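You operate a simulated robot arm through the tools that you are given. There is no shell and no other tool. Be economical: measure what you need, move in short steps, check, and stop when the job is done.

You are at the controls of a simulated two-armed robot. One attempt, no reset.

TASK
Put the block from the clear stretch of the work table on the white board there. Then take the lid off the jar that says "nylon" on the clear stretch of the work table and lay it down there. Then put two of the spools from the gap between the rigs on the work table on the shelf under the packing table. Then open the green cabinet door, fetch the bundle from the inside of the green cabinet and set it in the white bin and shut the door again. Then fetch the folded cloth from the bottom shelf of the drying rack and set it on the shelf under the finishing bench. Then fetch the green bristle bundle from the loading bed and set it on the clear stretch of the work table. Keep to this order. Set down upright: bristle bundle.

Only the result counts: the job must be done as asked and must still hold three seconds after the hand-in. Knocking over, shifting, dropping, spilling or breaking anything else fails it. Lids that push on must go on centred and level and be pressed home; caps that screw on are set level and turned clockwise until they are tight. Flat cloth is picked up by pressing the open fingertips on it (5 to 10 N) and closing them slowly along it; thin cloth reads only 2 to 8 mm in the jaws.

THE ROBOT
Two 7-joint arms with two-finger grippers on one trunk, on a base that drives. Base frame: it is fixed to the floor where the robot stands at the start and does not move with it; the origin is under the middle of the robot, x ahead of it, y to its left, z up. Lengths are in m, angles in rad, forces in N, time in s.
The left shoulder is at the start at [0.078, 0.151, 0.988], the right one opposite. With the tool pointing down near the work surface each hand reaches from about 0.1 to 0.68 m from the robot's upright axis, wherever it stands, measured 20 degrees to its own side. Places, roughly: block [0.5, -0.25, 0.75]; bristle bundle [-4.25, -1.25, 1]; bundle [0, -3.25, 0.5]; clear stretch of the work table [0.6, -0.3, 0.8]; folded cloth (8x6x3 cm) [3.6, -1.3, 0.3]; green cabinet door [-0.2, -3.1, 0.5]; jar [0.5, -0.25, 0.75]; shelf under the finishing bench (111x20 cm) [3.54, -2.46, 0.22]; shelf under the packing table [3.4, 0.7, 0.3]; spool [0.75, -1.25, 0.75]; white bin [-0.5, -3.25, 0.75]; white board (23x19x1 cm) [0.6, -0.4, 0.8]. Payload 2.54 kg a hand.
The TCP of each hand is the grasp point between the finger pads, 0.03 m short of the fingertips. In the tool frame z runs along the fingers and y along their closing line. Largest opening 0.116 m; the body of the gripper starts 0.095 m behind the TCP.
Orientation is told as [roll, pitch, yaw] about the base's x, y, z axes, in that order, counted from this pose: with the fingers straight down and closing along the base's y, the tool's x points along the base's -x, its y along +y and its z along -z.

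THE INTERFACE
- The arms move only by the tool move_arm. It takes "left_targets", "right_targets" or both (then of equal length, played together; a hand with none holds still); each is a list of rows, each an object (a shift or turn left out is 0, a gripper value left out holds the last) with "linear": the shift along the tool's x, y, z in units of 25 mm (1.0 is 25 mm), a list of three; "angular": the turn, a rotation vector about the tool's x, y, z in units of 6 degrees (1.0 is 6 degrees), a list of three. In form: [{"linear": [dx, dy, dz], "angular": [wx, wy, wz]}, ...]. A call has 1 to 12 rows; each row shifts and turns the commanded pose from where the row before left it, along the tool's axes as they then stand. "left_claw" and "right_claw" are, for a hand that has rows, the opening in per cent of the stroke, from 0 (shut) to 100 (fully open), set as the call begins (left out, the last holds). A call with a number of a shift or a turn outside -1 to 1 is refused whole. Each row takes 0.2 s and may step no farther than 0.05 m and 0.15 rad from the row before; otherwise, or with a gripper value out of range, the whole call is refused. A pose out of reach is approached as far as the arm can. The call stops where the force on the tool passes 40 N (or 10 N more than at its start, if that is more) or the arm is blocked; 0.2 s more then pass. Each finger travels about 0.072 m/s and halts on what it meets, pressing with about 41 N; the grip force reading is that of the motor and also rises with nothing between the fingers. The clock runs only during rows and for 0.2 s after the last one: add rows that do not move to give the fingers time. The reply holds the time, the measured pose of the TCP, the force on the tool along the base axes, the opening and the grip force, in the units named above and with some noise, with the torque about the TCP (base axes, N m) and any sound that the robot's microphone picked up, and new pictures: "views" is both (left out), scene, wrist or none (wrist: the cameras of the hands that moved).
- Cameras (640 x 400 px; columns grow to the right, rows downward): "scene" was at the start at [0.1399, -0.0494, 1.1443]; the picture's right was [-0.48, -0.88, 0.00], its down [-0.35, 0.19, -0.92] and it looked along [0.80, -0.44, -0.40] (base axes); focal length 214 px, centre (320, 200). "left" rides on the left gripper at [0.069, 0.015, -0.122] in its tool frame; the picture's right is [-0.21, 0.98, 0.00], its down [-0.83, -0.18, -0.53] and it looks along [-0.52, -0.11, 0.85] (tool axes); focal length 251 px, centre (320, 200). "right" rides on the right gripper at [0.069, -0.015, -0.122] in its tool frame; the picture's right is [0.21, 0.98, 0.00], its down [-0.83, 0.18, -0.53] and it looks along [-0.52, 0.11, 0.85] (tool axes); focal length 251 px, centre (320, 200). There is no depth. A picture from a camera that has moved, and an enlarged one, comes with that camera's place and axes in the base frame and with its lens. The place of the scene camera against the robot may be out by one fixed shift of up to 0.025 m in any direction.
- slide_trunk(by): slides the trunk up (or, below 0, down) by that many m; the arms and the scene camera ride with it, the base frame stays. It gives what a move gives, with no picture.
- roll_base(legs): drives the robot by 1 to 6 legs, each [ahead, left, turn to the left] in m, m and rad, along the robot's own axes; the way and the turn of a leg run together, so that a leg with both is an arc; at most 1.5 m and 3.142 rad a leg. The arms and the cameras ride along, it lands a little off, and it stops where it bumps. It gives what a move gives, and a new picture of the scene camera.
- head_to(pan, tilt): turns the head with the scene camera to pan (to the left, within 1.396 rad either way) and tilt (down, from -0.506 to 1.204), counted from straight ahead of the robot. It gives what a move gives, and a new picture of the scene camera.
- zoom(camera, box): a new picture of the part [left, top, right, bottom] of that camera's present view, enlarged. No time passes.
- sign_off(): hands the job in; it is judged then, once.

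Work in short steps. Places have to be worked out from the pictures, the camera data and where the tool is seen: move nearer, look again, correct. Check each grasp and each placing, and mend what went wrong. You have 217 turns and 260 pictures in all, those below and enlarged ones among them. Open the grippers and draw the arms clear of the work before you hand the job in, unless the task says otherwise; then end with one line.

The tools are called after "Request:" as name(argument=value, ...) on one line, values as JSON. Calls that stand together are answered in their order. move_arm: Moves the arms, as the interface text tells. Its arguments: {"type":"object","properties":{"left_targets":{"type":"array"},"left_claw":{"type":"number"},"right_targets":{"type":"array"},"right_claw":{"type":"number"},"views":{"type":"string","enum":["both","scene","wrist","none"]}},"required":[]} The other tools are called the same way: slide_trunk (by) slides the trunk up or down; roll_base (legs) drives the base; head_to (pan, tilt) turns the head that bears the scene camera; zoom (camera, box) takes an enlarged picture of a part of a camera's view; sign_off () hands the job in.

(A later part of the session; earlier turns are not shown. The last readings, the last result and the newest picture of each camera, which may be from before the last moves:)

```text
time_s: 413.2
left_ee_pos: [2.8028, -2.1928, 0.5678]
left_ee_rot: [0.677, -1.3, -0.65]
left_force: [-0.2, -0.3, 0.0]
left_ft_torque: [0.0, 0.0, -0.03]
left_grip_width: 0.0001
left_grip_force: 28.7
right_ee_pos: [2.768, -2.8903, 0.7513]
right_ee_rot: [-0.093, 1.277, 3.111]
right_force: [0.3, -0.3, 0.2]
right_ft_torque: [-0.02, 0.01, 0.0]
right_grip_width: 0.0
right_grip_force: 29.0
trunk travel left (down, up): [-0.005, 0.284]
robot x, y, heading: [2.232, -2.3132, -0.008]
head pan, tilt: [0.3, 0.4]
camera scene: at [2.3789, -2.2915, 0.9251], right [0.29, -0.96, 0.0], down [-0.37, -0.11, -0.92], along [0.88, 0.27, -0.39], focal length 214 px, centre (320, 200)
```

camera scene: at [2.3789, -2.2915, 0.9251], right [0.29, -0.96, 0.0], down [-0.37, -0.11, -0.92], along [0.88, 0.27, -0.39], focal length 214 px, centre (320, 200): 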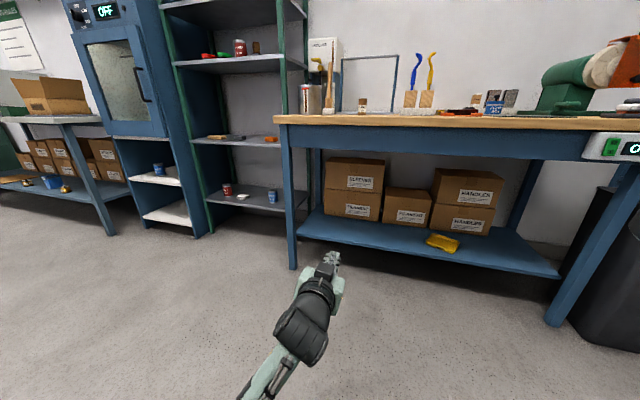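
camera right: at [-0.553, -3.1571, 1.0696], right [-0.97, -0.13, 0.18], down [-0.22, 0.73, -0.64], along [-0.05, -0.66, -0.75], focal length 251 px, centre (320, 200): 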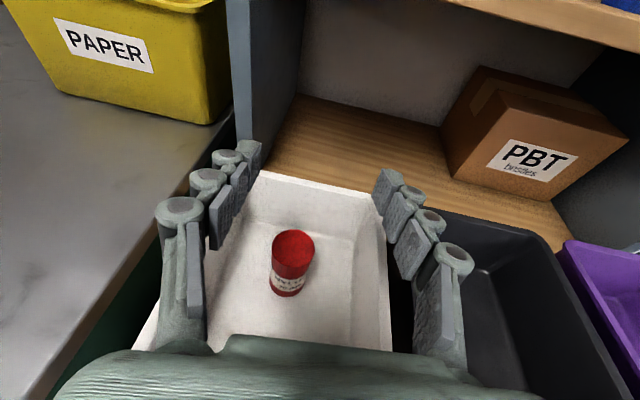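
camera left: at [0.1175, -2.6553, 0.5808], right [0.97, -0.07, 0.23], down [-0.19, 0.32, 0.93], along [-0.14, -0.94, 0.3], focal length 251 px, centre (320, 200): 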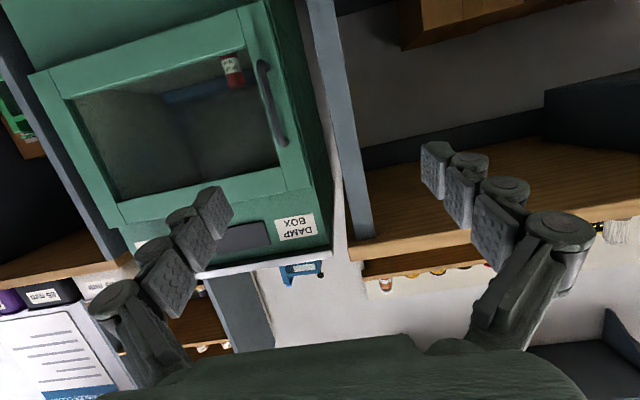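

The drying rack is ahead-left; its bottom shelf holds a red can, a small white item and a blue can. I strafe left to face it.

Request:
roll_base(legs=[[0.1, 1.3, 0.008]])

Request:
head_to(pan=-0.35, tilt=0.5)

```text
time_s: 425.7
left_ee_pos: [2.9177, -0.9242, 0.5685]
left_ee_rot: [0.675, -1.301, -0.658]
left_force: [0.0, -0.3, -0.9]
left_ft_torque: [0.02, -0.01, -0.01]
left_grip_width: 0.0
left_grip_force: 28.7
right_ee_pos: [2.8768, -1.6231, 0.7501]
right_ee_rot: [-0.093, 1.278, 3.099]
right_force: [1.1, 0.8, 0.9]
right_ft_torque: [-0.03, -0.02, 0.01]
right_grip_width: 0.0
right_grip_force: 28.9
trunk travel left (down, up): [-0.005, 0.284]
robot x, y, heading: [2.3453, -1.0419, -0.008]
head pan, tilt: [0.3, 0.4]
camera scene: at [2.4919, -1.0209, 0.9251], right [0.28, -0.96, 0.0], down [-0.37, -0.11, -0.92], along [0.88, 0.26, -0.39], focal length 214 px, centre (320, 200)
```

scene: 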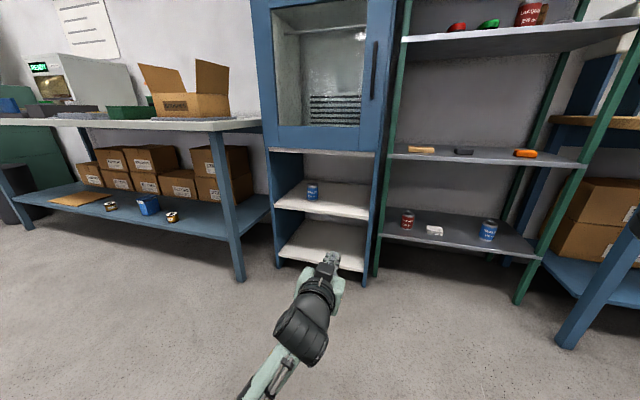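

```text
time_s: 426.7
left_ee_pos: [2.9175, -0.9258, 0.5688]
left_ee_rot: [0.676, -1.302, -0.658]
left_force: [-0.1, -0.5, 0.0]
left_ft_torque: [-0.03, -0.02, 0.02]
left_grip_width: 0.0003
left_grip_force: 28.5
right_ee_pos: [2.8751, -1.6224, 0.7518]
right_ee_rot: [-0.094, 1.277, 3.1]
right_force: [-0.5, 0.0, -0.4]
right_ft_torque: [0.0, 0.0, 0.01]
right_grip_width: 0.0
right_grip_force: 28.2
trunk travel left (down, up): [-0.005, 0.284]
robot x, y, heading: [2.3462, -1.0369, -0.016]
head pan, tilt: [-0.351, 0.499]
camera scene: at [2.4881, -1.0795, 0.916], right [-0.36, -0.93, 0.0], down [-0.45, 0.17, -0.88], along [0.82, -0.31, -0.48], focal length 214 px, centre (320, 200)
```

scene: 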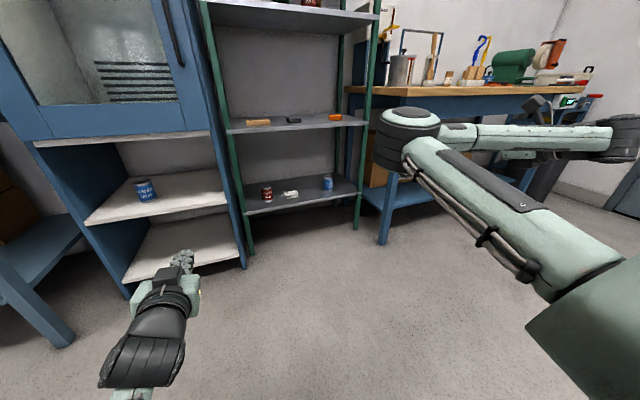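

The white folded cloth is at about (3.65, −1.33) on the bottom shelf, between a red and a blue can. Before driving in I pull the left hand up and back so it clears the cabinet.

Request:
move_arm(left_targets=[{"linear": [-0.9, 0, -0.5]}, {"linear": [-0.9, 0, -0.5]}, {"linear": [-0.9, 0, -0.5]}, {"linear": [-0.9, 0, -0.5]}, {"linear": [-0.9, 0, -0.5]}, {"linear": [-0.9, 0, -0.5]}, {"linear": [-0.9, 0, -0.6]}, {"linear": [-0.9, 0, -0.6]}, {"linear": [-0.5, 0.3, -0.6]}, {"linear": [0, 0.3, -0.6]}], right_targets=[{"linear": [-0.9, 0, 0.0]}, {"linear": [-0.9, 0, 0.0]}, {"linear": [-0.9, 0, 0]}, {"linear": [-0.9, 0, 0]}, {"linear": [-0.9, 0, 0]}, {"linear": [-0.9, 0, 0]}, {"linear": [-0.9, 0, 0]}, {"linear": [-0.9, 0, 0]}, {"linear": [-0.9, 0, 0]}, {"linear": [-0.9, 0, 0]}], right_claw=100, views="scene")

```text
time_s: 427.6
left_ee_pos: [2.8907, -0.9068, 0.6143]
left_ee_rot: [0.996, -1.166, -0.943]
left_force: [-0.5, -0.1, 0.5]
left_ft_torque: [0.01, 0.0, 0.01]
left_grip_width: 0.0001
left_grip_force: 28.8
right_ee_pos: [2.8584, -1.6219, 0.6865]
right_ee_rot: [-0.095, 1.278, 3.099]
right_force: [-0.3, -0.2, -0.2]
right_ft_torque: [-0.03, -0.02, -0.02]
right_grip_width: 0.1118
right_grip_force: 0.1
trunk travel left (down, up): [-0.005, 0.284]
robot x, y, heading: [2.3429, -1.0437, -0.015]
head pan, tilt: [-0.351, 0.499]
stopped in row 4 (left hand): the arm was blocked; the commanded pose is now the measured one
camera scene: at [2.4878, -1.0799, 0.9159], right [-0.36, -0.93, 0.0], down [-0.45, 0.17, -0.88], along [0.82, -0.31, -0.48], focal length 214 px, centre (320, 200)
```

scene: 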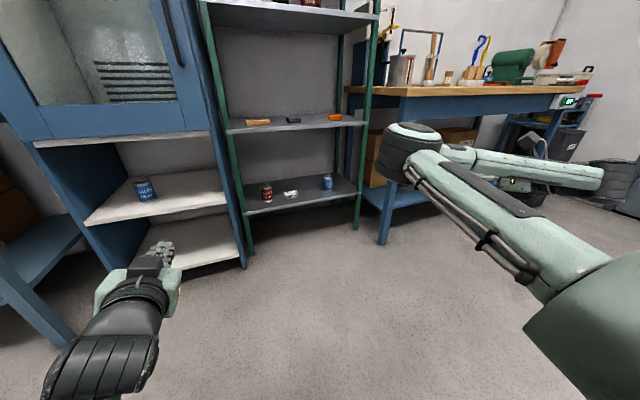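

The left arm is wedged in its posture, so I'll approach with the robot turned a little to the left. That keeps the left hand in front of the cabinet while the right reaches the rack.

Request:
roll_base(legs=[[0, 0, 0.415], [0.42, -0.25, 0]])

Request:
move_arm(right_targets=[{"linear": [-0.95, 0, 0.3]}, {"linear": [-0.95, 0, 0.3]}, {"linear": [-0.95, 0, 0.3]}, {"linear": [-0.95, 0, 0.3]}, {"linear": [-0.95, 0, 0.3]}, {"linear": [-0.95, 0, 0.3]}, {"linear": [-0.95, 0, 0.3]}, {"linear": [-0.95, 0, 0.3]}, {"linear": [-0.95, 0, 0.3]}, {"linear": [-0.95, 0, 0.3]}, {"linear": [-0.95, 0, 0.3]}], views="both")

```text
time_s: 431.9
left_ee_pos: [3.2583, -0.7489, 0.6144]
left_ee_rot: [0.997, -1.165, -0.507]
left_force: [0.2, 0.2, 0.0]
left_ft_torque: [0.01, 0.02, 0.0]
left_grip_width: 0.0
left_grip_force: 28.3
right_ee_pos: [3.5316, -1.4147, 0.6836]
right_ee_rot: [-0.113, 1.271, -2.766]
right_force: [-15.6, -8.8, -18.9]
right_ft_torque: [1.38, -0.18, -1.09]
right_grip_width: 0.1164
right_grip_force: 0.1
trunk travel left (down, up): [-0.005, 0.284]
robot x, y, heading: [2.8209, -1.1064, 0.42]
head pan, tilt: [-0.351, 0.499]
camera scene: at [2.9639, -1.075, 0.9156], right [0.07, -1.0, 0.0], down [-0.48, -0.03, -0.88], along [0.88, 0.07, -0.48], focal length 214 px, centre (320, 200)
```

scene: 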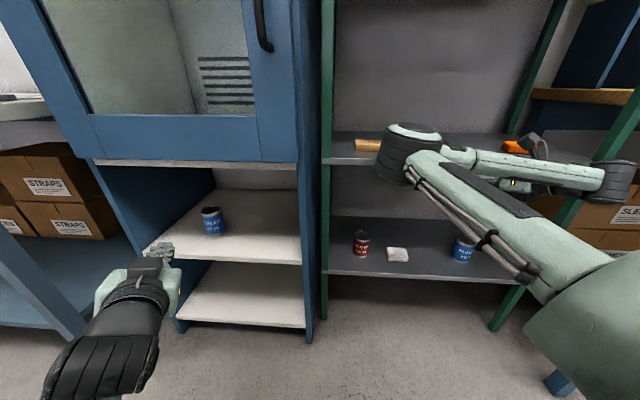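

```text
time_s: 434.2
left_ee_pos: [3.2587, -0.7495, 0.6155]
left_ee_rot: [0.993, -1.165, -0.502]
left_force: [-0.2, -0.5, 0.0]
left_ft_torque: [0.02, -0.02, -0.05]
left_grip_width: 0.0002
left_grip_force: 28.9
right_ee_pos: [3.5308, -1.4027, 0.4089]
right_ee_rot: [-0.104, 1.272, -2.758]
right_force: [0.7, 0.5, 1.0]
right_ft_torque: [-0.04, -0.01, -0.01]
right_grip_width: 0.1159
right_grip_force: 0.0
trunk travel left (down, up): [-0.005, 0.284]
robot x, y, heading: [2.8226, -1.1044, 0.423]
head pan, tilt: [-0.351, 0.499]
camera scene: at [2.9634, -1.074, 0.916], right [0.07, -1.0, 0.0], down [-0.48, -0.04, -0.88], along [0.88, 0.06, -0.48], focal length 214 px, centre (320, 200)
camera right: at [3.4393, -1.4372, 0.5126], right [0.51, -0.84, 0.18], down [-0.59, -0.49, -0.64], along [0.62, 0.22, -0.75], focal length 251 px, centre (320, 200)
```

scene: 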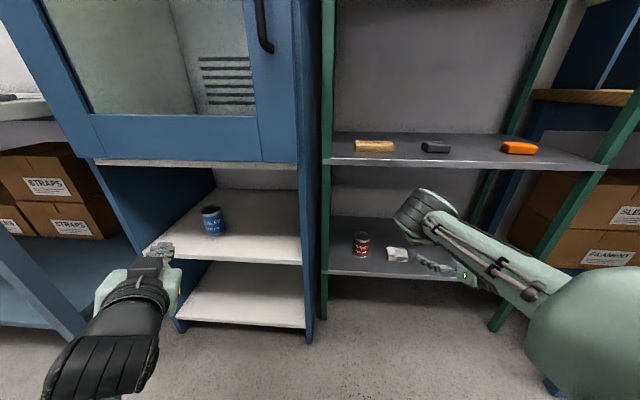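
right: 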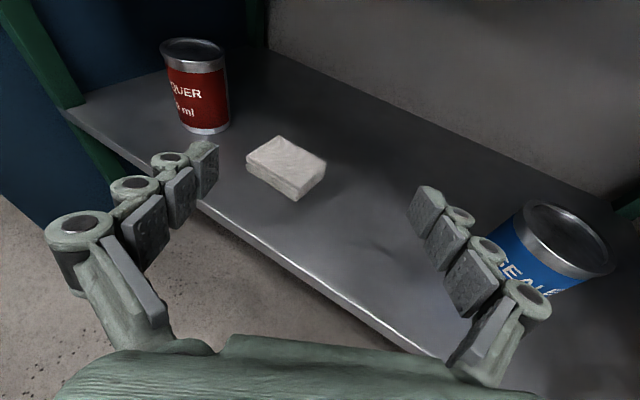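

The wrist view shows the cloth with its sides aligned to x and y. I turn the right hand to point straight along +x, shift in front of it, and look again.

Request:
move_arm(right_targets=[{"linear": [0, -0.8, -0.8], "angular": [-0.953, 0, 0.302]}, {"linear": [0, -0.8, -0.8], "angular": [-0.953, 0, 0.302]}, {"linear": [0, -0.6, -0.6], "angular": [-0.953, 0, 0.302]}, {"angular": [-0.953, 0, 0.302]}, {"angular": [-0.667, 0, 0.21]}], views="wrist")

```text
time_s: 435.4
left_ee_pos: [3.2577, -0.7496, 0.6145]
left_ee_rot: [0.993, -1.164, -0.503]
left_force: [-0.4, 0.0, -0.2]
left_ft_torque: [0.0, -0.03, -0.01]
left_grip_width: 0.0
left_grip_force: 28.9
right_ee_pos: [3.4594, -1.4161, 0.4677]
right_ee_rot: [-0.107, 1.254, 3.037]
right_force: [0.3, 0.3, -0.2]
right_ft_torque: [0.0, 0.01, -0.01]
right_grip_width: 0.1159
right_grip_force: 0.0
right hand out of reach, approached as far as the arm can: row 3, 4, 5
trunk travel left (down, up): [-0.005, 0.284]
robot x, y, heading: [2.8202, -1.1062, 0.423]
head pan, tilt: [-0.351, 0.499]
camera right: at [3.365, -1.4038, 0.5713], right [0.06, -0.98, 0.17], down [-0.76, -0.16, -0.62], along [0.64, -0.09, -0.76], focal length 251 px, centre (320, 200)
```

right: 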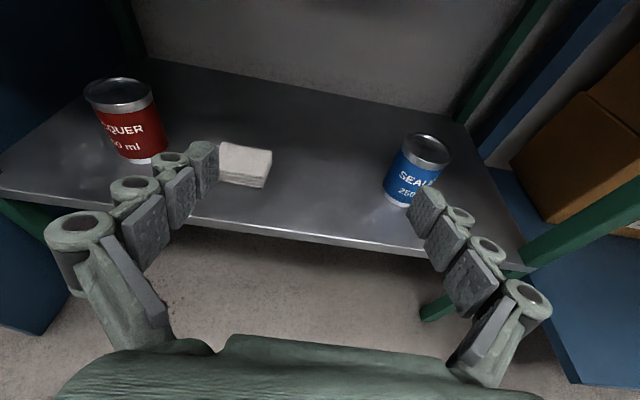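

Two wrist views agree: the cloth centre is at (3.617, −1.327) with its top at z ≈ 0.33. I shift the base 9 cm in +y to line up.

Request:
roll_base(legs=[[0.037, 0.082, 0]])

Request:
move_arm(right_targets=[{"linear": [-0.7, 0, 0.5]}, {"linear": [-0.7, 0, 0.5]}, {"linear": [-0.7, 0, 0.5]}, {"linear": [-0.5, 0, 0.5]}], views="wrist")

```text
time_s: 436.9
left_ee_pos: [3.2588, -0.6617, 0.6152]
left_ee_rot: [0.994, -1.164, -0.504]
left_force: [-0.2, 0.1, 0.3]
left_ft_torque: [0.02, 0.0, -0.03]
left_grip_width: 0.0
left_grip_force: 28.5
right_ee_pos: [3.4599, -1.3278, 0.4657]
right_ee_rot: [-0.108, 1.253, 3.033]
right_force: [0.0, -0.1, -0.3]
right_ft_torque: [0.01, -0.01, -0.01]
right_grip_width: 0.1162
right_grip_force: 0.0
trunk travel left (down, up): [-0.005, 0.284]
robot x, y, heading: [2.8236, -1.0168, 0.423]
head pan, tilt: [-0.351, 0.499]
camera scene: at [2.9628, -0.9858, 0.916], right [0.07, -1.0, 0.0], down [-0.48, -0.04, -0.88], along [0.88, 0.06, -0.48], focal length 214 px, centre (320, 200)
```

scene: 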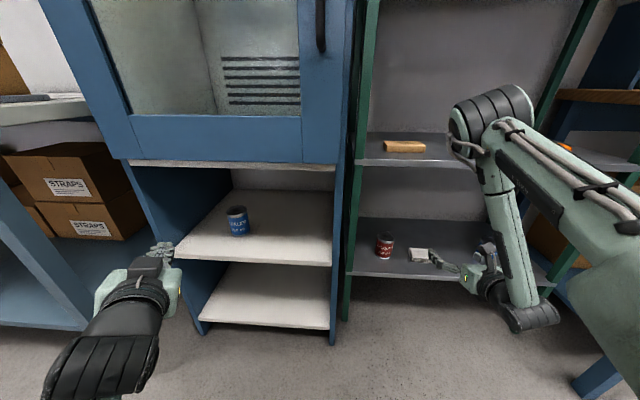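

```text
time_s: 437.9
left_ee_pos: [3.257, -0.6602, 0.6158]
left_ee_rot: [0.992, -1.164, -0.502]
left_force: [-0.6, 0.2, 0.3]
left_ft_torque: [-0.03, -0.01, 0.0]
left_grip_width: 0.0
left_grip_force: 29.0
right_ee_pos: [3.4835, -1.3635, 0.4304]
right_ee_rot: [-0.11, 1.252, 3.037]
right_force: [-0.4, -0.2, 0.2]
right_ft_torque: [0.01, 0.01, 0.02]
right_grip_width: 0.1159
right_grip_force: 0.0
right hand out of reach, approached as far as the arm can: row 1, 2, 3, 4
trunk travel left (down, up): [-0.005, 0.284]
robot x, y, heading: [2.8157, -1.017, 0.427]
head pan, tilt: [-0.351, 0.499]
camera right: at [3.3902, -1.3521, 0.5349], right [0.07, -0.98, 0.17], down [-0.77, -0.16, -0.62], along [0.64, -0.09, -0.76], focal length 251 px, centre (320, 200)
```

right: 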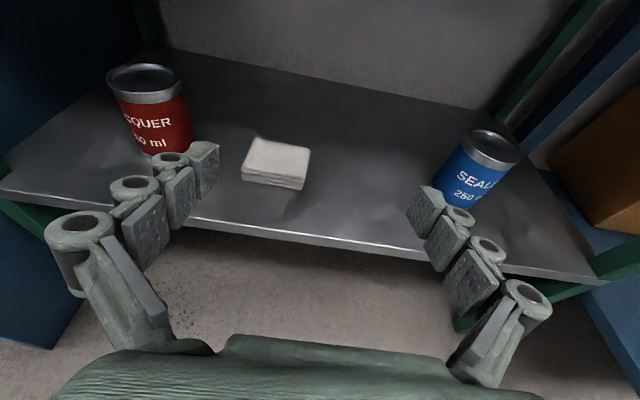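

Pointing straight +x makes the wrist hit its limit. I accept a ~19° skew instead: I point the hand straight ahead of the robot and set the heading to about 0.33.

Request:
move_arm(right_targets=[{"angular": [0.953, 0, -0.302]}, {"angular": [0.953, 0, -0.302]}, {"angular": [0.953, 0, -0.302]}, {"angular": [0.953, 0, -0.302]}, {"angular": [0.5, 0, -0.16]}], views="none")

Request:
roll_base(legs=[[0, 0, -0.095], [0.075, 0.01, 0]])

Request:
move_arm(right_targets=[{}], views="wrist")

```text
time_s: 439.1
left_ee_pos: [3.2573, -0.6605, 0.6138]
left_ee_rot: [0.993, -1.164, -0.504]
left_force: [-0.6, -0.4, -0.2]
left_ft_torque: [-0.02, 0.0, -0.02]
left_grip_width: 0.0001
left_grip_force: 28.6
right_ee_pos: [3.4835, -1.3649, 0.4302]
right_ee_rot: [-0.114, 1.27, -2.781]
right_force: [-0.7, 0.1, -0.1]
right_ft_torque: [0.0, 0.02, 0.01]
right_grip_width: 0.1158
right_grip_force: 0.0
trunk travel left (down, up): [-0.005, 0.284]
robot x, y, heading: [2.8174, -1.0165, 0.422]
head pan, tilt: [-0.351, 0.499]
```

```text
time_s: 440.7
left_ee_pos: [3.3574, -0.6689, 0.6145]
left_ee_rot: [0.994, -1.164, -0.597]
left_force: [0.2, 0.5, -0.8]
left_ft_torque: [-0.02, 0.01, 0.01]
left_grip_width: 0.0
left_grip_force: 28.7
right_ee_pos: [3.5171, -1.3916, 0.4299]
right_ee_rot: [-0.114, 1.271, -2.876]
right_force: [0.1, -0.1, -0.4]
right_ft_torque: [-0.01, 0.02, -0.01]
right_grip_width: 0.1159
right_grip_force: 0.1
trunk travel left (down, up): [-0.005, 0.284]
robot x, y, heading: [2.8901, -0.9802, 0.333]
head pan, tilt: [-0.351, 0.499]
camera scene: at [3.0337, -0.9661, 0.9159], right [-0.02, -1.0, 0.0], down [-0.48, 0.01, -0.88], along [0.88, -0.02, -0.48], focal length 214 px, centre (320, 200)
```

scene: 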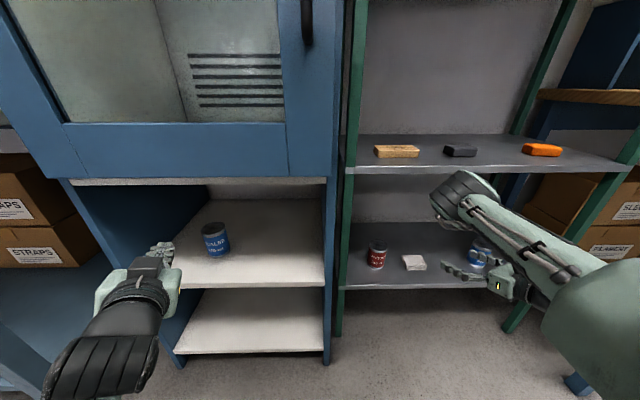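

```text
time_s: 441.1
left_ee_pos: [3.3568, -0.6695, 0.6151]
left_ee_rot: [0.993, -1.164, -0.596]
left_force: [-0.3, -0.9, 0.3]
left_ft_torque: [-0.02, -0.03, -0.03]
left_grip_width: 0.0002
left_grip_force: 28.9
right_ee_pos: [3.5166, -1.391, 0.4293]
right_ee_rot: [-0.112, 1.271, -2.874]
right_force: [0.0, 0.0, -0.5]
right_ft_torque: [0.0, -0.05, 0.04]
right_grip_width: 0.1161
right_grip_force: 0.1
trunk travel left (down, up): [-0.005, 0.284]
robot x, y, heading: [2.8849, -0.9811, 0.332]
head pan, tilt: [-0.351, 0.499]
camera right: at [3.4231, -1.4156, 0.5327], right [0.42, -0.89, 0.17], down [-0.64, -0.43, -0.64], along [0.64, 0.16, -0.75], focal length 251 px, centre (320, 200)
```

right: 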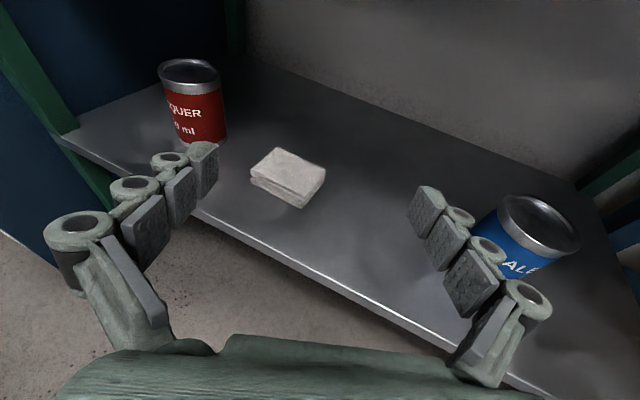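

The cloth is confirmed at (3.612, −1.323). I move in along the hand axis, descending.

Request:
move_arm(right_targets=[{"linear": [-0.35, -0.45, 0.6]}, {"linear": [-0.35, -0.45, 0.8]}, {"linear": [-0.42, 0, 0.9]}, {"linear": [-0.42, 0, 0.9]}, {"linear": [-0.42, 0, 0.9]}], views="wrist")

```text
time_s: 442.3
left_ee_pos: [3.3574, -0.6696, 0.6145]
left_ee_rot: [0.995, -1.164, -0.596]
left_force: [0.2, 0.4, 0.6]
left_ft_torque: [0.0, -0.01, 0.01]
left_grip_width: 0.0
left_grip_force: 28.3
right_ee_pos: [3.5827, -1.3373, 0.3556]
right_ee_rot: [-0.114, 1.268, -2.877]
right_force: [0.1, -0.3, 0.2]
right_ft_torque: [0.0, -0.03, 0.0]
right_grip_width: 0.1157
right_grip_force: 0.0
trunk travel left (down, up): [-0.005, 0.284]
robot x, y, heading: [2.887, -0.9803, 0.333]
head pan, tilt: [-0.351, 0.499]
camera right: at [3.4899, -1.3615, 0.4581], right [0.42, -0.89, 0.17], down [-0.64, -0.42, -0.64], along [0.64, 0.16, -0.75], focal length 251 px, centre (320, 200)
```

right: 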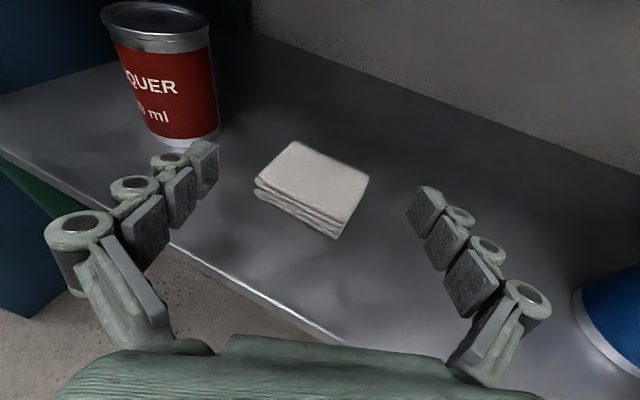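

The cloth lies between the jaws just ahead. I creep the last few centimetres down and forward, watching for contact.

Request:
move_arm(right_targets=[{"linear": [-0.2, 0, 0.6]}, {"linear": [-0.25, 0, 0.6]}, {"linear": [-0.25, 0, 0.5]}, {"linear": [-0.2, 0, 0.2]}], views="wrist")

```text
time_s: 443.3
left_ee_pos: [3.3573, -0.6692, 0.6142]
left_ee_rot: [0.993, -1.165, -0.597]
left_force: [0.4, 0.5, 0.2]
left_ft_torque: [-0.03, -0.02, -0.03]
left_grip_width: 0.0
left_grip_force: 28.7
right_ee_pos: [3.6226, -1.3219, 0.3181]
right_ee_rot: [-0.112, 1.27, -2.873]
right_force: [0.1, 0.1, 0.6]
right_ft_torque: [0.01, 0.01, 0.03]
right_grip_width: 0.1158
right_grip_force: 0.0
trunk travel left (down, up): [-0.005, 0.284]
robot x, y, heading: [2.8864, -0.9809, 0.332]
head pan, tilt: [-0.351, 0.499]
camera right: at [3.5275, -1.3457, 0.4205], right [0.42, -0.89, 0.17], down [-0.64, -0.43, -0.64], along [0.64, 0.16, -0.75], focal length 251 px, centre (320, 200)
```

right: 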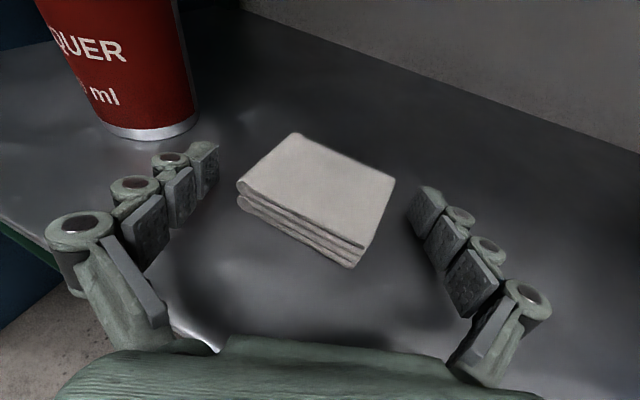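

The cloth sits centred between the pads. I lower a little more until the tips just touch the shelf, then grip slowly.

Request:
move_arm(right_targets=[{"linear": [-0.15, 0, 0.05]}, {"linear": [-0.15, 0, 0.05]}, {"linear": [-0.15, 0, 0.05]}], views="none")

```text
time_s: 444.1
left_ee_pos: [3.3555, -0.6683, 0.6178]
left_ee_rot: [0.995, -1.17, -0.598]
left_force: [0.7, -0.6, 0.2]
left_ft_torque: [0.02, -0.01, -0.06]
left_grip_width: 0.0001
left_grip_force: 28.6
right_ee_pos: [3.6217, -1.3238, 0.314]
right_ee_rot: [-0.086, 1.283, -2.852]
right_force: [-4.7, -7.1, 33.5]
right_ft_torque: [-1.92, -0.84, -0.52]
right_grip_width: 0.1166
right_grip_force: 0.2
trunk travel left (down, up): [-0.005, 0.284]
robot x, y, heading: [2.8895, -0.9851, 0.333]
head pan, tilt: [-0.351, 0.499]
```

Contact with the shelf. I lift ~5 mm and close.

Request:
move_arm(right_targets=[{"linear": [0.35, 0, -0.1]}], views="none")

Request:
move_arm(right_targets=[{}, {}, {}, {}], right_claw=0, views="wrist")

```text
time_s: 444.5
left_ee_pos: [3.3567, -0.6683, 0.6156]
left_ee_rot: [0.993, -1.166, -0.597]
left_force: [-0.3, 0.4, -0.4]
left_ft_torque: [-0.02, -0.03, 0.0]
left_grip_width: 0.0
left_grip_force: 28.1
right_ee_pos: [3.6204, -1.3209, 0.3145]
right_ee_rot: [-0.111, 1.27, -2.871]
right_force: [8.2, -5.2, 12.1]
right_ft_torque: [-0.79, -0.46, 0.27]
right_grip_width: 0.1162
right_grip_force: 0.1
trunk travel left (down, up): [-0.005, 0.284]
robot x, y, heading: [2.8875, -0.9817, 0.334]
head pan, tilt: [-0.351, 0.499]
```

```text
time_s: 445.5
left_ee_pos: [3.3565, -0.6691, 0.6157]
left_ee_rot: [0.994, -1.168, -0.598]
left_force: [0.0, -0.7, 0.4]
left_ft_torque: [-0.03, 0.01, 0.0]
left_grip_width: 0.0
left_grip_force: 28.7
right_ee_pos: [3.6204, -1.3236, 0.3183]
right_ee_rot: [-0.101, 1.274, -2.867]
right_force: [-7.5, -11.6, 24.5]
right_ft_torque: [-1.1, -0.68, -0.7]
right_grip_width: 0.086
right_grip_force: 41.0
trunk travel left (down, up): [-0.005, 0.284]
robot x, y, heading: [2.8874, -0.981, 0.338]
head pan, tilt: [-0.351, 0.499]
camera right: at [3.5257, -1.3469, 0.4204], right [0.41, -0.89, 0.18], down [-0.64, -0.42, -0.64], along [0.65, 0.15, -0.75], focal length 251 px, centre (320, 200)
```

right: 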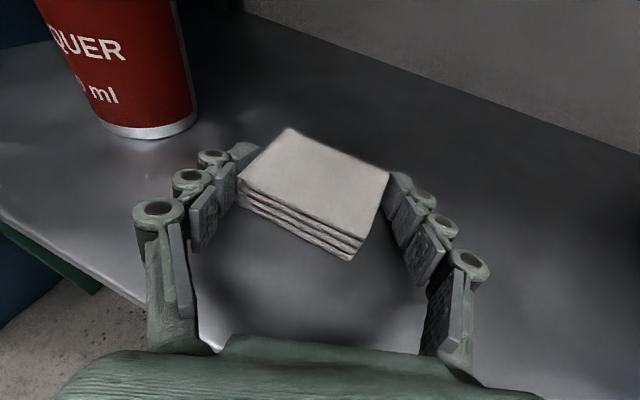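

Gripped at 86 mm across the cloth. I lift a little and check that it holds.

Request:
move_arm(right_targets=[{"linear": [0.3, 0, -0.1]}, {"linear": [0.5, 0, -0.15]}, {"linear": [0.7, 0, -0.2]}], views="wrist")

```text
time_s: 446.3
left_ee_pos: [3.3577, -0.6692, 0.6153]
left_ee_rot: [0.992, -1.163, -0.598]
left_force: [0.0, -0.1, -1.0]
left_ft_torque: [-0.01, -0.01, 0.01]
left_grip_width: 0.0
left_grip_force: 29.3
right_ee_pos: [3.623, -1.323, 0.3537]
right_ee_rot: [-0.118, 1.268, -2.878]
right_force: [-0.5, 0.1, -1.4]
right_ft_torque: [0.02, 0.02, 0.02]
right_grip_width: 0.0819
right_grip_force: 41.2
trunk travel left (down, up): [-0.005, 0.284]
robot x, y, heading: [2.8876, -0.9807, 0.331]
head pan, tilt: [-0.351, 0.499]
camera right: at [3.5285, -1.3475, 0.4565], right [0.42, -0.89, 0.17], down [-0.64, -0.42, -0.64], along [0.64, 0.16, -0.75], focal length 251 px, centre (320, 200)
```

right: 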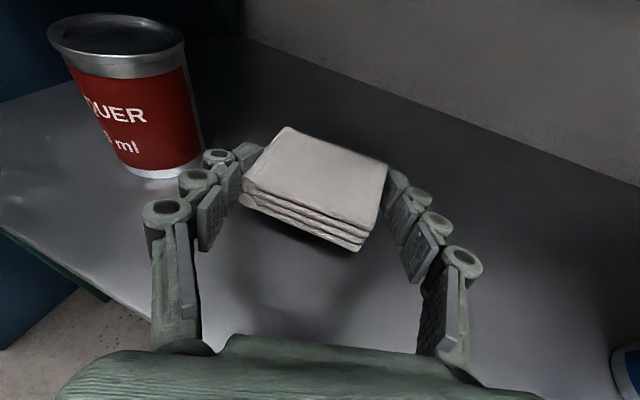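

Held. I lift clear and withdraw from the rack.

Request:
move_arm(right_targets=[{"linear": [0.6, 0, -0.5]}, {"linear": [0.4, 0, -0.8]}, {"linear": [0, 0, -0.9]}, {"linear": [0, 0, -0.9]}, {"linear": [0, 0, -0.9]}, {"linear": [0, 0, -0.9]}, {"linear": [0, 0, -0.9]}, {"linear": [0, 0, -0.9]}], views="none")

Request:
roll_base(legs=[[-0.142, 0.049, 0], [-0.32, -0.923, 0]])

Request:
move_arm(right_targets=[{}], views="wrist")

```text
time_s: 448.1
left_ee_pos: [3.3571, -0.6703, 0.6148]
left_ee_rot: [0.992, -1.165, -0.597]
left_force: [-0.3, 0.4, 0.5]
left_ft_torque: [0.01, -0.04, 0.0]
left_grip_width: 0.0001
left_grip_force: 28.5
right_ee_pos: [3.4808, -1.3796, 0.4289]
right_ee_rot: [-0.113, 1.268, -2.874]
right_force: [0.3, 0.0, -0.5]
right_ft_torque: [0.0, 0.0, 0.01]
right_grip_width: 0.081
right_grip_force: 41.0
trunk travel left (down, up): [-0.005, 0.284]
robot x, y, heading: [2.8891, -0.9792, 0.332]
head pan, tilt: [-0.351, 0.499]
```

```text
time_s: 453.4
left_ee_pos: [3.2088, -1.0373, 0.6131]
left_ee_rot: [0.991, -1.165, -0.593]
left_force: [-0.1, 0.0, -0.5]
left_ft_torque: [0.02, 0.03, -0.03]
left_grip_width: 0.0001
left_grip_force: 29.1
right_ee_pos: [3.3324, -1.7387, 0.4286]
right_ee_rot: [-0.166, 1.274, -2.902]
right_force: [-0.7, 0.0, -0.6]
right_ft_torque: [-0.05, -0.03, 0.01]
right_grip_width: 0.0793
right_grip_force: 41.1
trunk travel left (down, up): [-0.005, 0.284]
robot x, y, heading: [2.7425, -1.3506, 0.337]
head pan, tilt: [-0.351, 0.499]
stopped in leg 2: the force on the tool passed its limit at 71 N (the readings are from after the stop); the commanded pose is now the measured one
camera scene: at [2.8861, -1.3342, 0.9158], right [-0.02, -1.0, 0.0], down [-0.48, 0.01, -0.88], along [0.88, -0.02, -0.48], focal length 214 px, centre (320, 200)
```

scene: 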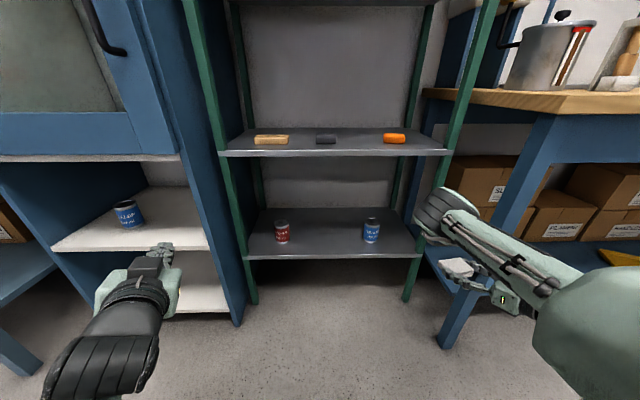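

```text
time_s: 453.8
left_ee_pos: [3.2092, -1.0366, 0.6155]
left_ee_rot: [0.992, -1.164, -0.597]
left_force: [0.5, 0.4, -0.7]
left_ft_torque: [-0.02, -0.02, -0.03]
left_grip_width: 0.0
left_grip_force: 28.6
right_ee_pos: [3.3326, -1.7397, 0.4272]
right_ee_rot: [-0.165, 1.274, -2.906]
right_force: [-1.0, 0.0, -0.2]
right_ft_torque: [-0.03, -0.03, 0.0]
right_grip_width: 0.0788
right_grip_force: 40.5
trunk travel left (down, up): [-0.005, 0.284]
robot x, y, heading: [2.7411, -1.3514, 0.337]
head pan, tilt: [-0.351, 0.499]
camera right: at [3.2392, -1.767, 0.5299], right [0.44, -0.89, 0.16], down [-0.63, -0.43, -0.64], along [0.64, 0.18, -0.75], focal length 251 px, centre (320, 200)
```

right: 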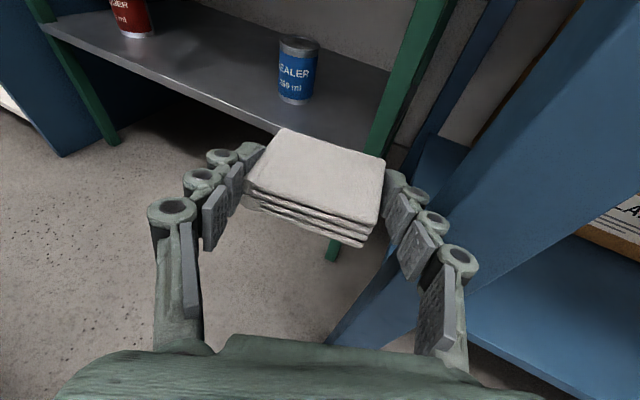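

The hand brushed the bench's left leg (at x ≈ 3.35), but the cloth is still held. I back off in x, pass the leg, then come forward again.

Request:
roll_base(legs=[[-0.2, 0.07, 0], [-0.202, -0.576, 0]])

Request:
head_to(pan=-0.8, tilt=0.5)

```text
time_s: 461.2
left_ee_pos: [2.9954, -1.6637, 0.6145]
left_ee_rot: [0.99, -1.164, -0.598]
left_force: [-0.7, -0.1, -0.5]
left_ft_torque: [0.03, -0.01, 0.0]
left_grip_width: 0.0001
left_grip_force: 28.8
right_ee_pos: [3.1158, -2.3658, 0.4285]
right_ee_rot: [-0.166, 1.274, -2.908]
right_force: [0.3, 0.4, -1.8]
right_ft_torque: [0.0, -0.02, 0.03]
right_grip_width: 0.0771
right_grip_force: 41.2
trunk travel left (down, up): [-0.005, 0.284]
robot x, y, heading: [2.5279, -1.9752, 0.333]
head pan, tilt: [-0.351, 0.499]
camera scene: at [2.671, -1.959, 0.916], right [-0.02, -1.0, 0.0], down [-0.48, 0.01, -0.88], along [0.88, -0.02, -0.48], focal length 214 px, centre (320, 200)
```

scene: 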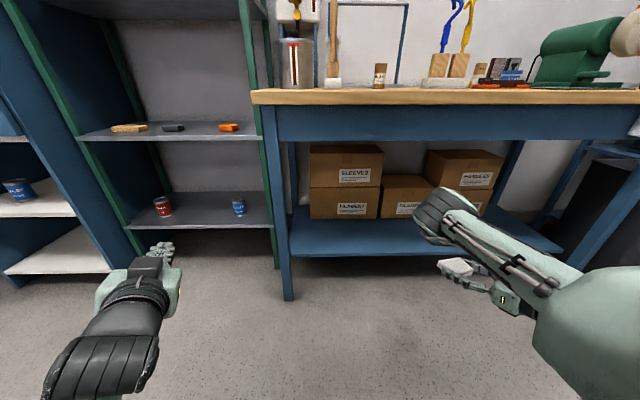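

```text
time_s: 462.1
left_ee_pos: [2.9952, -1.6631, 0.6153]
left_ee_rot: [0.991, -1.163, -0.6]
left_force: [0.4, -0.7, -0.2]
left_ft_torque: [0.0, -0.01, 0.0]
left_grip_width: 0.0
left_grip_force: 28.5
right_ee_pos: [3.1161, -2.3658, 0.4293]
right_ee_rot: [-0.165, 1.275, -2.909]
right_force: [0.6, 0.5, -0.4]
right_ft_torque: [0.01, -0.03, 0.01]
right_grip_width: 0.0767
right_grip_force: 40.9
trunk travel left (down, up): [-0.005, 0.284]
robot x, y, heading: [2.5212, -1.9725, 0.33]
head pan, tilt: [-0.799, 0.499]
camera scene: at [2.6612, -1.9982, 0.916], right [-0.45, -0.89, 0.0], down [-0.43, 0.22, -0.88], along [0.78, -0.4, -0.48], focal length 214 px, centre (320, 200)
```

scene: 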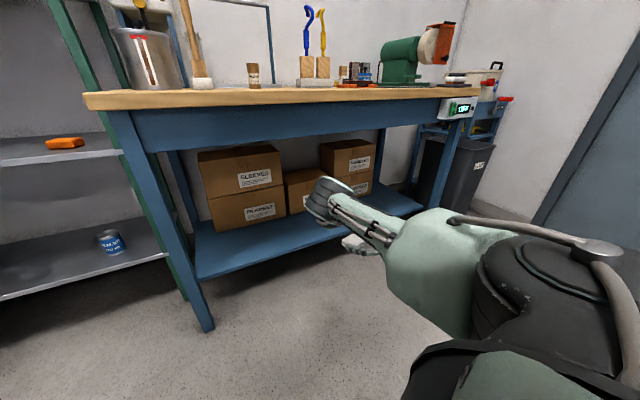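

I'm past the leg. I lower the hand first, so that the elbow also drops below the bench apron, then drive in.

Request:
move_arm(right_targets=[{"linear": [-0.95, 0, 0.3]}, {"linear": [-0.95, 0, 0.3]}, {"linear": [-0.95, 0, 0.3]}, {"linear": [-0.95, 0, 0.3]}, {"linear": [-0.8, 0, 0.25]}], views="none")

Request:
roll_base(legs=[[0.2, -0.07, 0]])

Request:
move_arm(right_targets=[{}], views="wrist")

```text
time_s: 463.3
left_ee_pos: [2.9947, -1.6625, 0.615]
left_ee_rot: [0.992, -1.167, -0.6]
left_force: [0.8, -0.2, -0.5]
left_ft_torque: [-0.02, 0.0, 0.0]
left_grip_width: 0.0001
left_grip_force: 28.9
right_ee_pos: [3.1142, -2.3594, 0.3091]
right_ee_rot: [-0.164, 1.275, -2.912]
right_force: [0.6, 1.6, -1.1]
right_ft_torque: [-0.02, 0.05, -0.02]
right_grip_width: 0.0768
right_grip_force: 40.8
trunk travel left (down, up): [-0.005, 0.284]
robot x, y, heading: [2.523, -1.9754, 0.334]
head pan, tilt: [-0.799, 0.499]
```

```text
time_s: 464.9
left_ee_pos: [3.1996, -1.6671, 0.6143]
left_ee_rot: [0.991, -1.163, -0.596]
left_force: [0.5, -0.3, -0.3]
left_ft_torque: [-0.01, 0.01, -0.01]
left_grip_width: 0.0001
left_grip_force: 28.6
right_ee_pos: [3.3213, -2.3639, 0.3091]
right_ee_rot: [-0.167, 1.276, -2.906]
right_force: [0.2, 0.0, 0.0]
right_ft_torque: [0.02, -0.04, 0.02]
right_grip_width: 0.0763
right_grip_force: 41.0
trunk travel left (down, up): [-0.005, 0.284]
robot x, y, heading: [2.7306, -1.9758, 0.335]
head pan, tilt: [-0.799, 0.499]
camera scene: at [2.8666, -2.0027, 0.9159], right [-0.45, -0.89, 0.0], down [-0.43, 0.22, -0.88], along [0.78, -0.4, -0.48], focal length 214 px, centre (320, 200)
```

scene: 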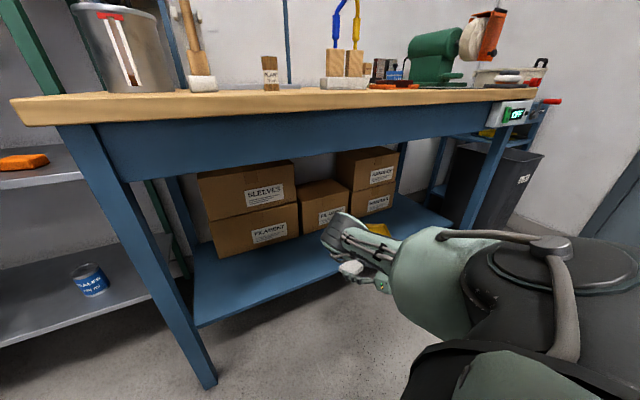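

```text
time_s: 465.3
left_ee_pos: [3.1998, -1.6661, 0.6151]
left_ee_rot: [0.991, -1.164, -0.595]
left_force: [0.1, -0.1, -0.7]
left_ft_torque: [0.02, 0.01, 0.01]
left_grip_width: 0.0001
left_grip_force: 29.1
right_ee_pos: [3.3214, -2.3641, 0.3088]
right_ee_rot: [-0.166, 1.275, -2.908]
right_force: [0.1, 0.8, 0.1]
right_ft_torque: [-0.04, 0.03, 0.02]
right_grip_width: 0.0761
right_grip_force: 40.7
trunk travel left (down, up): [-0.005, 0.284]
robot x, y, heading: [2.7314, -1.9773, 0.325]
head pan, tilt: [-0.799, 0.499]
camera right: at [3.2272, -2.3908, 0.4109], right [0.43, -0.89, 0.16], down [-0.64, -0.43, -0.64], along [0.64, 0.18, -0.75], focal length 251 px, centre (320, 200)
```

right: 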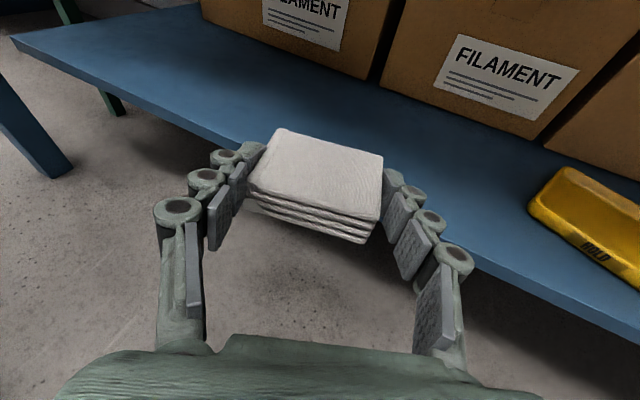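

The shelf's free strip is x 3.41–3.61, and the yellow box starts near y −2.56. I extend the cloth over the shelf centre at about (3.505, −2.30).

Request:
move_arm(right_targets=[{"linear": [0.29, 0.04, 0.93]}, {"linear": [0.29, 0.04, 0.93]}, {"linear": [0.29, 0.04, 0.93]}, {"linear": [0.29, 0.04, 0.93]}, {"linear": [0.29, 0.04, 0.93]}, {"linear": [0.29, 0.04, 0.93]}, {"linear": [0.29, 0.04, 0.93]}, {"linear": [0.29, 0.04, 0.93]}], views="wrist")

```text
time_s: 467.1
left_ee_pos: [3.1996, -1.6667, 0.6143]
left_ee_rot: [0.992, -1.165, -0.595]
left_force: [-0.8, 1.2, 0.1]
left_ft_torque: [-0.01, -0.02, 0.01]
left_grip_width: 0.0
left_grip_force: 28.6
right_ee_pos: [3.5021, -2.2977, 0.3097]
right_ee_rot: [-0.167, 1.274, -2.907]
right_force: [-0.7, 0.5, -0.8]
right_ft_torque: [0.04, 0.03, 0.03]
right_grip_width: 0.0759
right_grip_force: 40.8
trunk travel left (down, up): [-0.005, 0.284]
robot x, y, heading: [2.7317, -1.9775, 0.329]
head pan, tilt: [-0.799, 0.499]
camera right: at [3.4086, -2.325, 0.4123], right [0.43, -0.89, 0.16], down [-0.64, -0.43, -0.64], along [0.64, 0.18, -0.75], focal length 251 px, centre (320, 200)
```

right: 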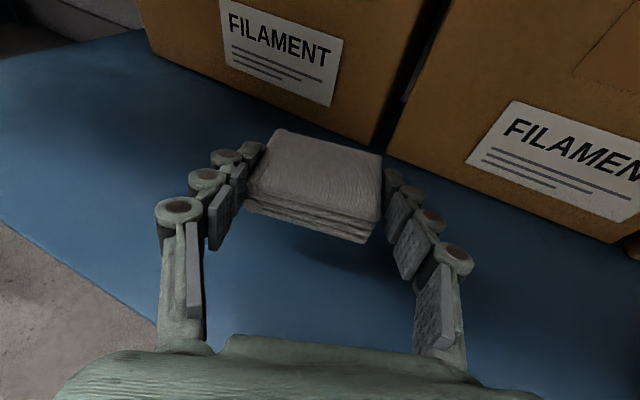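

Over the shelf. I lower straight down until contact.

Request:
move_arm(right_targets=[{"linear": [-0.7, 0, 0.15]}, {"linear": [-0.7, 0, 0.15]}, {"linear": [-0.4, 0, 0.1]}, {"linear": [-0.15, 0, 0.04]}, {"linear": [-0.15, 0, 0.04]}, {"linear": [-0.15, 0, 0.04]}, {"linear": [-0.15, 0, 0.04]}, {"linear": [-0.15, 0, 0.04]}, {"linear": [-0.15, 0, 0.04]}], views="none")

```text
time_s: 469.1
left_ee_pos: [3.1995, -1.6668, 0.615]
left_ee_rot: [0.99, -1.165, -0.597]
left_force: [0.4, 0.2, -0.2]
left_ft_torque: [0.0, 0.03, 0.02]
left_grip_width: 0.0001
left_grip_force: 29.1
right_ee_pos: [3.5013, -2.3021, 0.2723]
right_ee_rot: [-0.169, 1.264, -2.902]
right_force: [-0.4, -0.7, -0.6]
right_ft_torque: [0.0, 0.01, -0.02]
right_grip_width: 0.0755
right_grip_force: 41.0
right hand out of reach, approached as far as the arm can: row 3, 4, 5, 6, 7, 8, 9
trunk travel left (down, up): [-0.005, 0.284]
robot x, y, heading: [2.7328, -1.9758, 0.328]
head pan, tilt: [-0.799, 0.499]
```

Just short of reach (z 0.272). I tilt the hand ~10° further down to gain the last 2–3 cm and lower.

Request:
move_arm(right_targets=[{"angular": [0, -0.8, 0]}, {"angular": [0, -0.8, 0]}, {"linear": [-0.3, 0, 0.12]}, {"linear": [-0.2, 0, 0.1]}, {"linear": [-0.15, 0, 0.08]}, {"linear": [-0.15, 0, 0.08]}, {"linear": [-0.15, 0, 0.08]}], views="wrist")

```text
time_s: 470.7
left_ee_pos: [3.199, -1.6672, 0.6153]
left_ee_rot: [0.99, -1.164, -0.596]
left_force: [-0.3, 0.5, 0.3]
left_ft_torque: [0.03, 0.0, 0.03]
left_grip_width: 0.0
left_grip_force: 28.3
right_ee_pos: [3.4993, -2.3014, 0.2464]
right_ee_rot: [-0.109, 1.11, -2.845]
right_force: [-1.0, -0.7, 1.1]
right_ft_torque: [0.02, -0.04, 0.01]
right_grip_width: 0.0749
right_grip_force: 41.1
trunk travel left (down, up): [-0.005, 0.284]
robot x, y, heading: [2.7318, -1.9783, 0.335]
head pan, tilt: [-0.799, 0.499]
camera right: at [3.4235, -2.3223, 0.3638], right [0.47, -0.87, 0.15], down [-0.72, -0.47, -0.51], along [0.51, 0.13, -0.85], focal length 251 px, centre (320, 200)
```

right: 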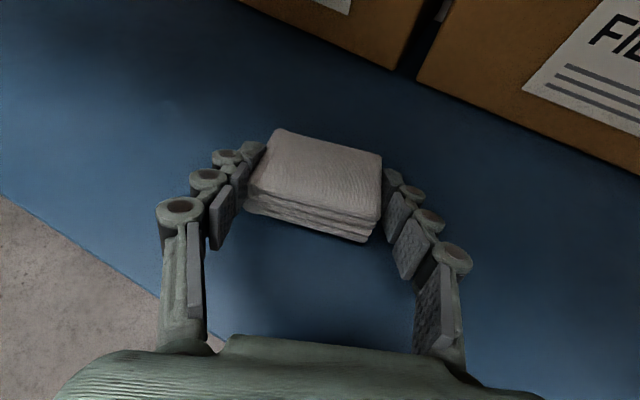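

Very close now (z 0.246, forces near zero). I creep on for contact.

Request:
move_arm(right_targets=[{"linear": [-0.13, 0, 0.08]}, {"linear": [-0.13, 0, 0.08]}, {"linear": [-0.13, 0, 0.08]}, {"linear": [-0.13, 0, 0.08]}, {"linear": [-0.13, 0, 0.08]}], views="none")

```text
time_s: 471.6
left_ee_pos: [3.1999, -1.6677, 0.6143]
left_ee_rot: [0.99, -1.168, -0.597]
left_force: [0.1, -0.6, 0.0]
left_ft_torque: [0.01, -0.02, 0.0]
left_grip_width: 0.0
left_grip_force: 28.8
right_ee_pos: [3.5045, -2.3022, 0.2443]
right_ee_rot: [-0.102, 1.127, -2.84]
right_force: [-6.7, -0.1, 18.6]
right_ft_torque: [-0.5, -0.65, -0.17]
right_grip_width: 0.0736
right_grip_force: 40.7
trunk travel left (down, up): [-0.005, 0.284]
robot x, y, heading: [2.731, -1.9736, 0.334]
head pan, tilt: [-0.799, 0.499]
stopped in row 4 (right hand): the force on the tool passed its limit at 44 N (the readings are from after the stop); the commanded pose is now the measured one
```

Contact. I back up a hair, open fully, and retract up and back.

Request:
move_arm(right_targets=[{"linear": [0.12, 0, 0]}, {}], views="none")

Request:
move_arm(right_targets=[{}, {}, {}, {"linear": [0.5, 0, 0]}, {"linear": [0.9, 0, -0.2]}, {"linear": [0.6, 0, -0.5]}, {"linear": [0.3, 0, -0.9]}, {"linear": [0.3, 0, -0.9]}], right_claw=100, views="wrist")

```text
time_s: 472.2
left_ee_pos: [3.2004, -1.6674, 0.6149]
left_ee_rot: [0.992, -1.166, -0.598]
left_force: [-0.2, 0.8, -0.1]
left_ft_torque: [0.01, -0.02, 0.01]
left_grip_width: 0.0
left_grip_force: 28.3
right_ee_pos: [3.5049, -2.3021, 0.2434]
right_ee_rot: [-0.101, 1.123, -2.843]
right_force: [4.8, -3.7, 12.2]
right_ft_torque: [-0.41, -0.69, -0.05]
right_grip_width: 0.0736
right_grip_force: 40.6
trunk travel left (down, up): [-0.005, 0.284]
robot x, y, heading: [2.7267, -1.9788, 0.328]
head pan, tilt: [-0.799, 0.499]
```

```text
time_s: 474.0
left_ee_pos: [3.1992, -1.666, 0.6151]
left_ee_rot: [0.99, -1.164, -0.596]
left_force: [-0.9, 0.1, 0.3]
left_ft_torque: [0.0, 0.03, 0.0]
left_grip_width: 0.0001
left_grip_force: 28.5
right_ee_pos: [3.479, -2.3146, 0.3224]
right_ee_rot: [-0.107, 1.117, -2.844]
right_force: [-0.5, -0.2, -0.2]
right_ft_torque: [-0.04, -0.03, -0.02]
right_grip_width: 0.1159
right_grip_force: 0.2
trunk travel left (down, up): [-0.005, 0.284]
robot x, y, heading: [2.7323, -1.9774, 0.328]
head pan, tilt: [-0.799, 0.499]
camera right: at [3.4015, -2.3367, 0.4383], right [0.46, -0.87, 0.15], down [-0.72, -0.47, -0.52], along [0.52, 0.13, -0.84], focal length 251 px, centre (320, 200)
```

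right: 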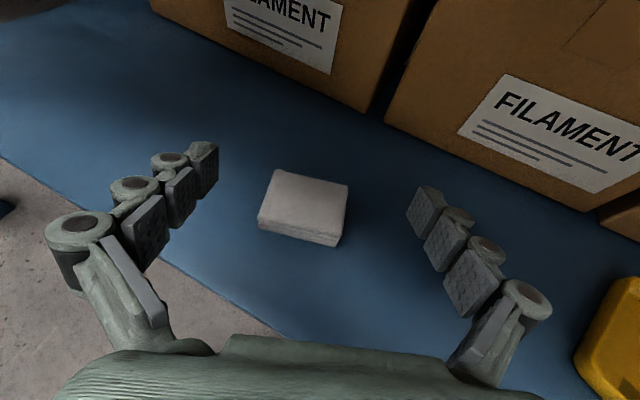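

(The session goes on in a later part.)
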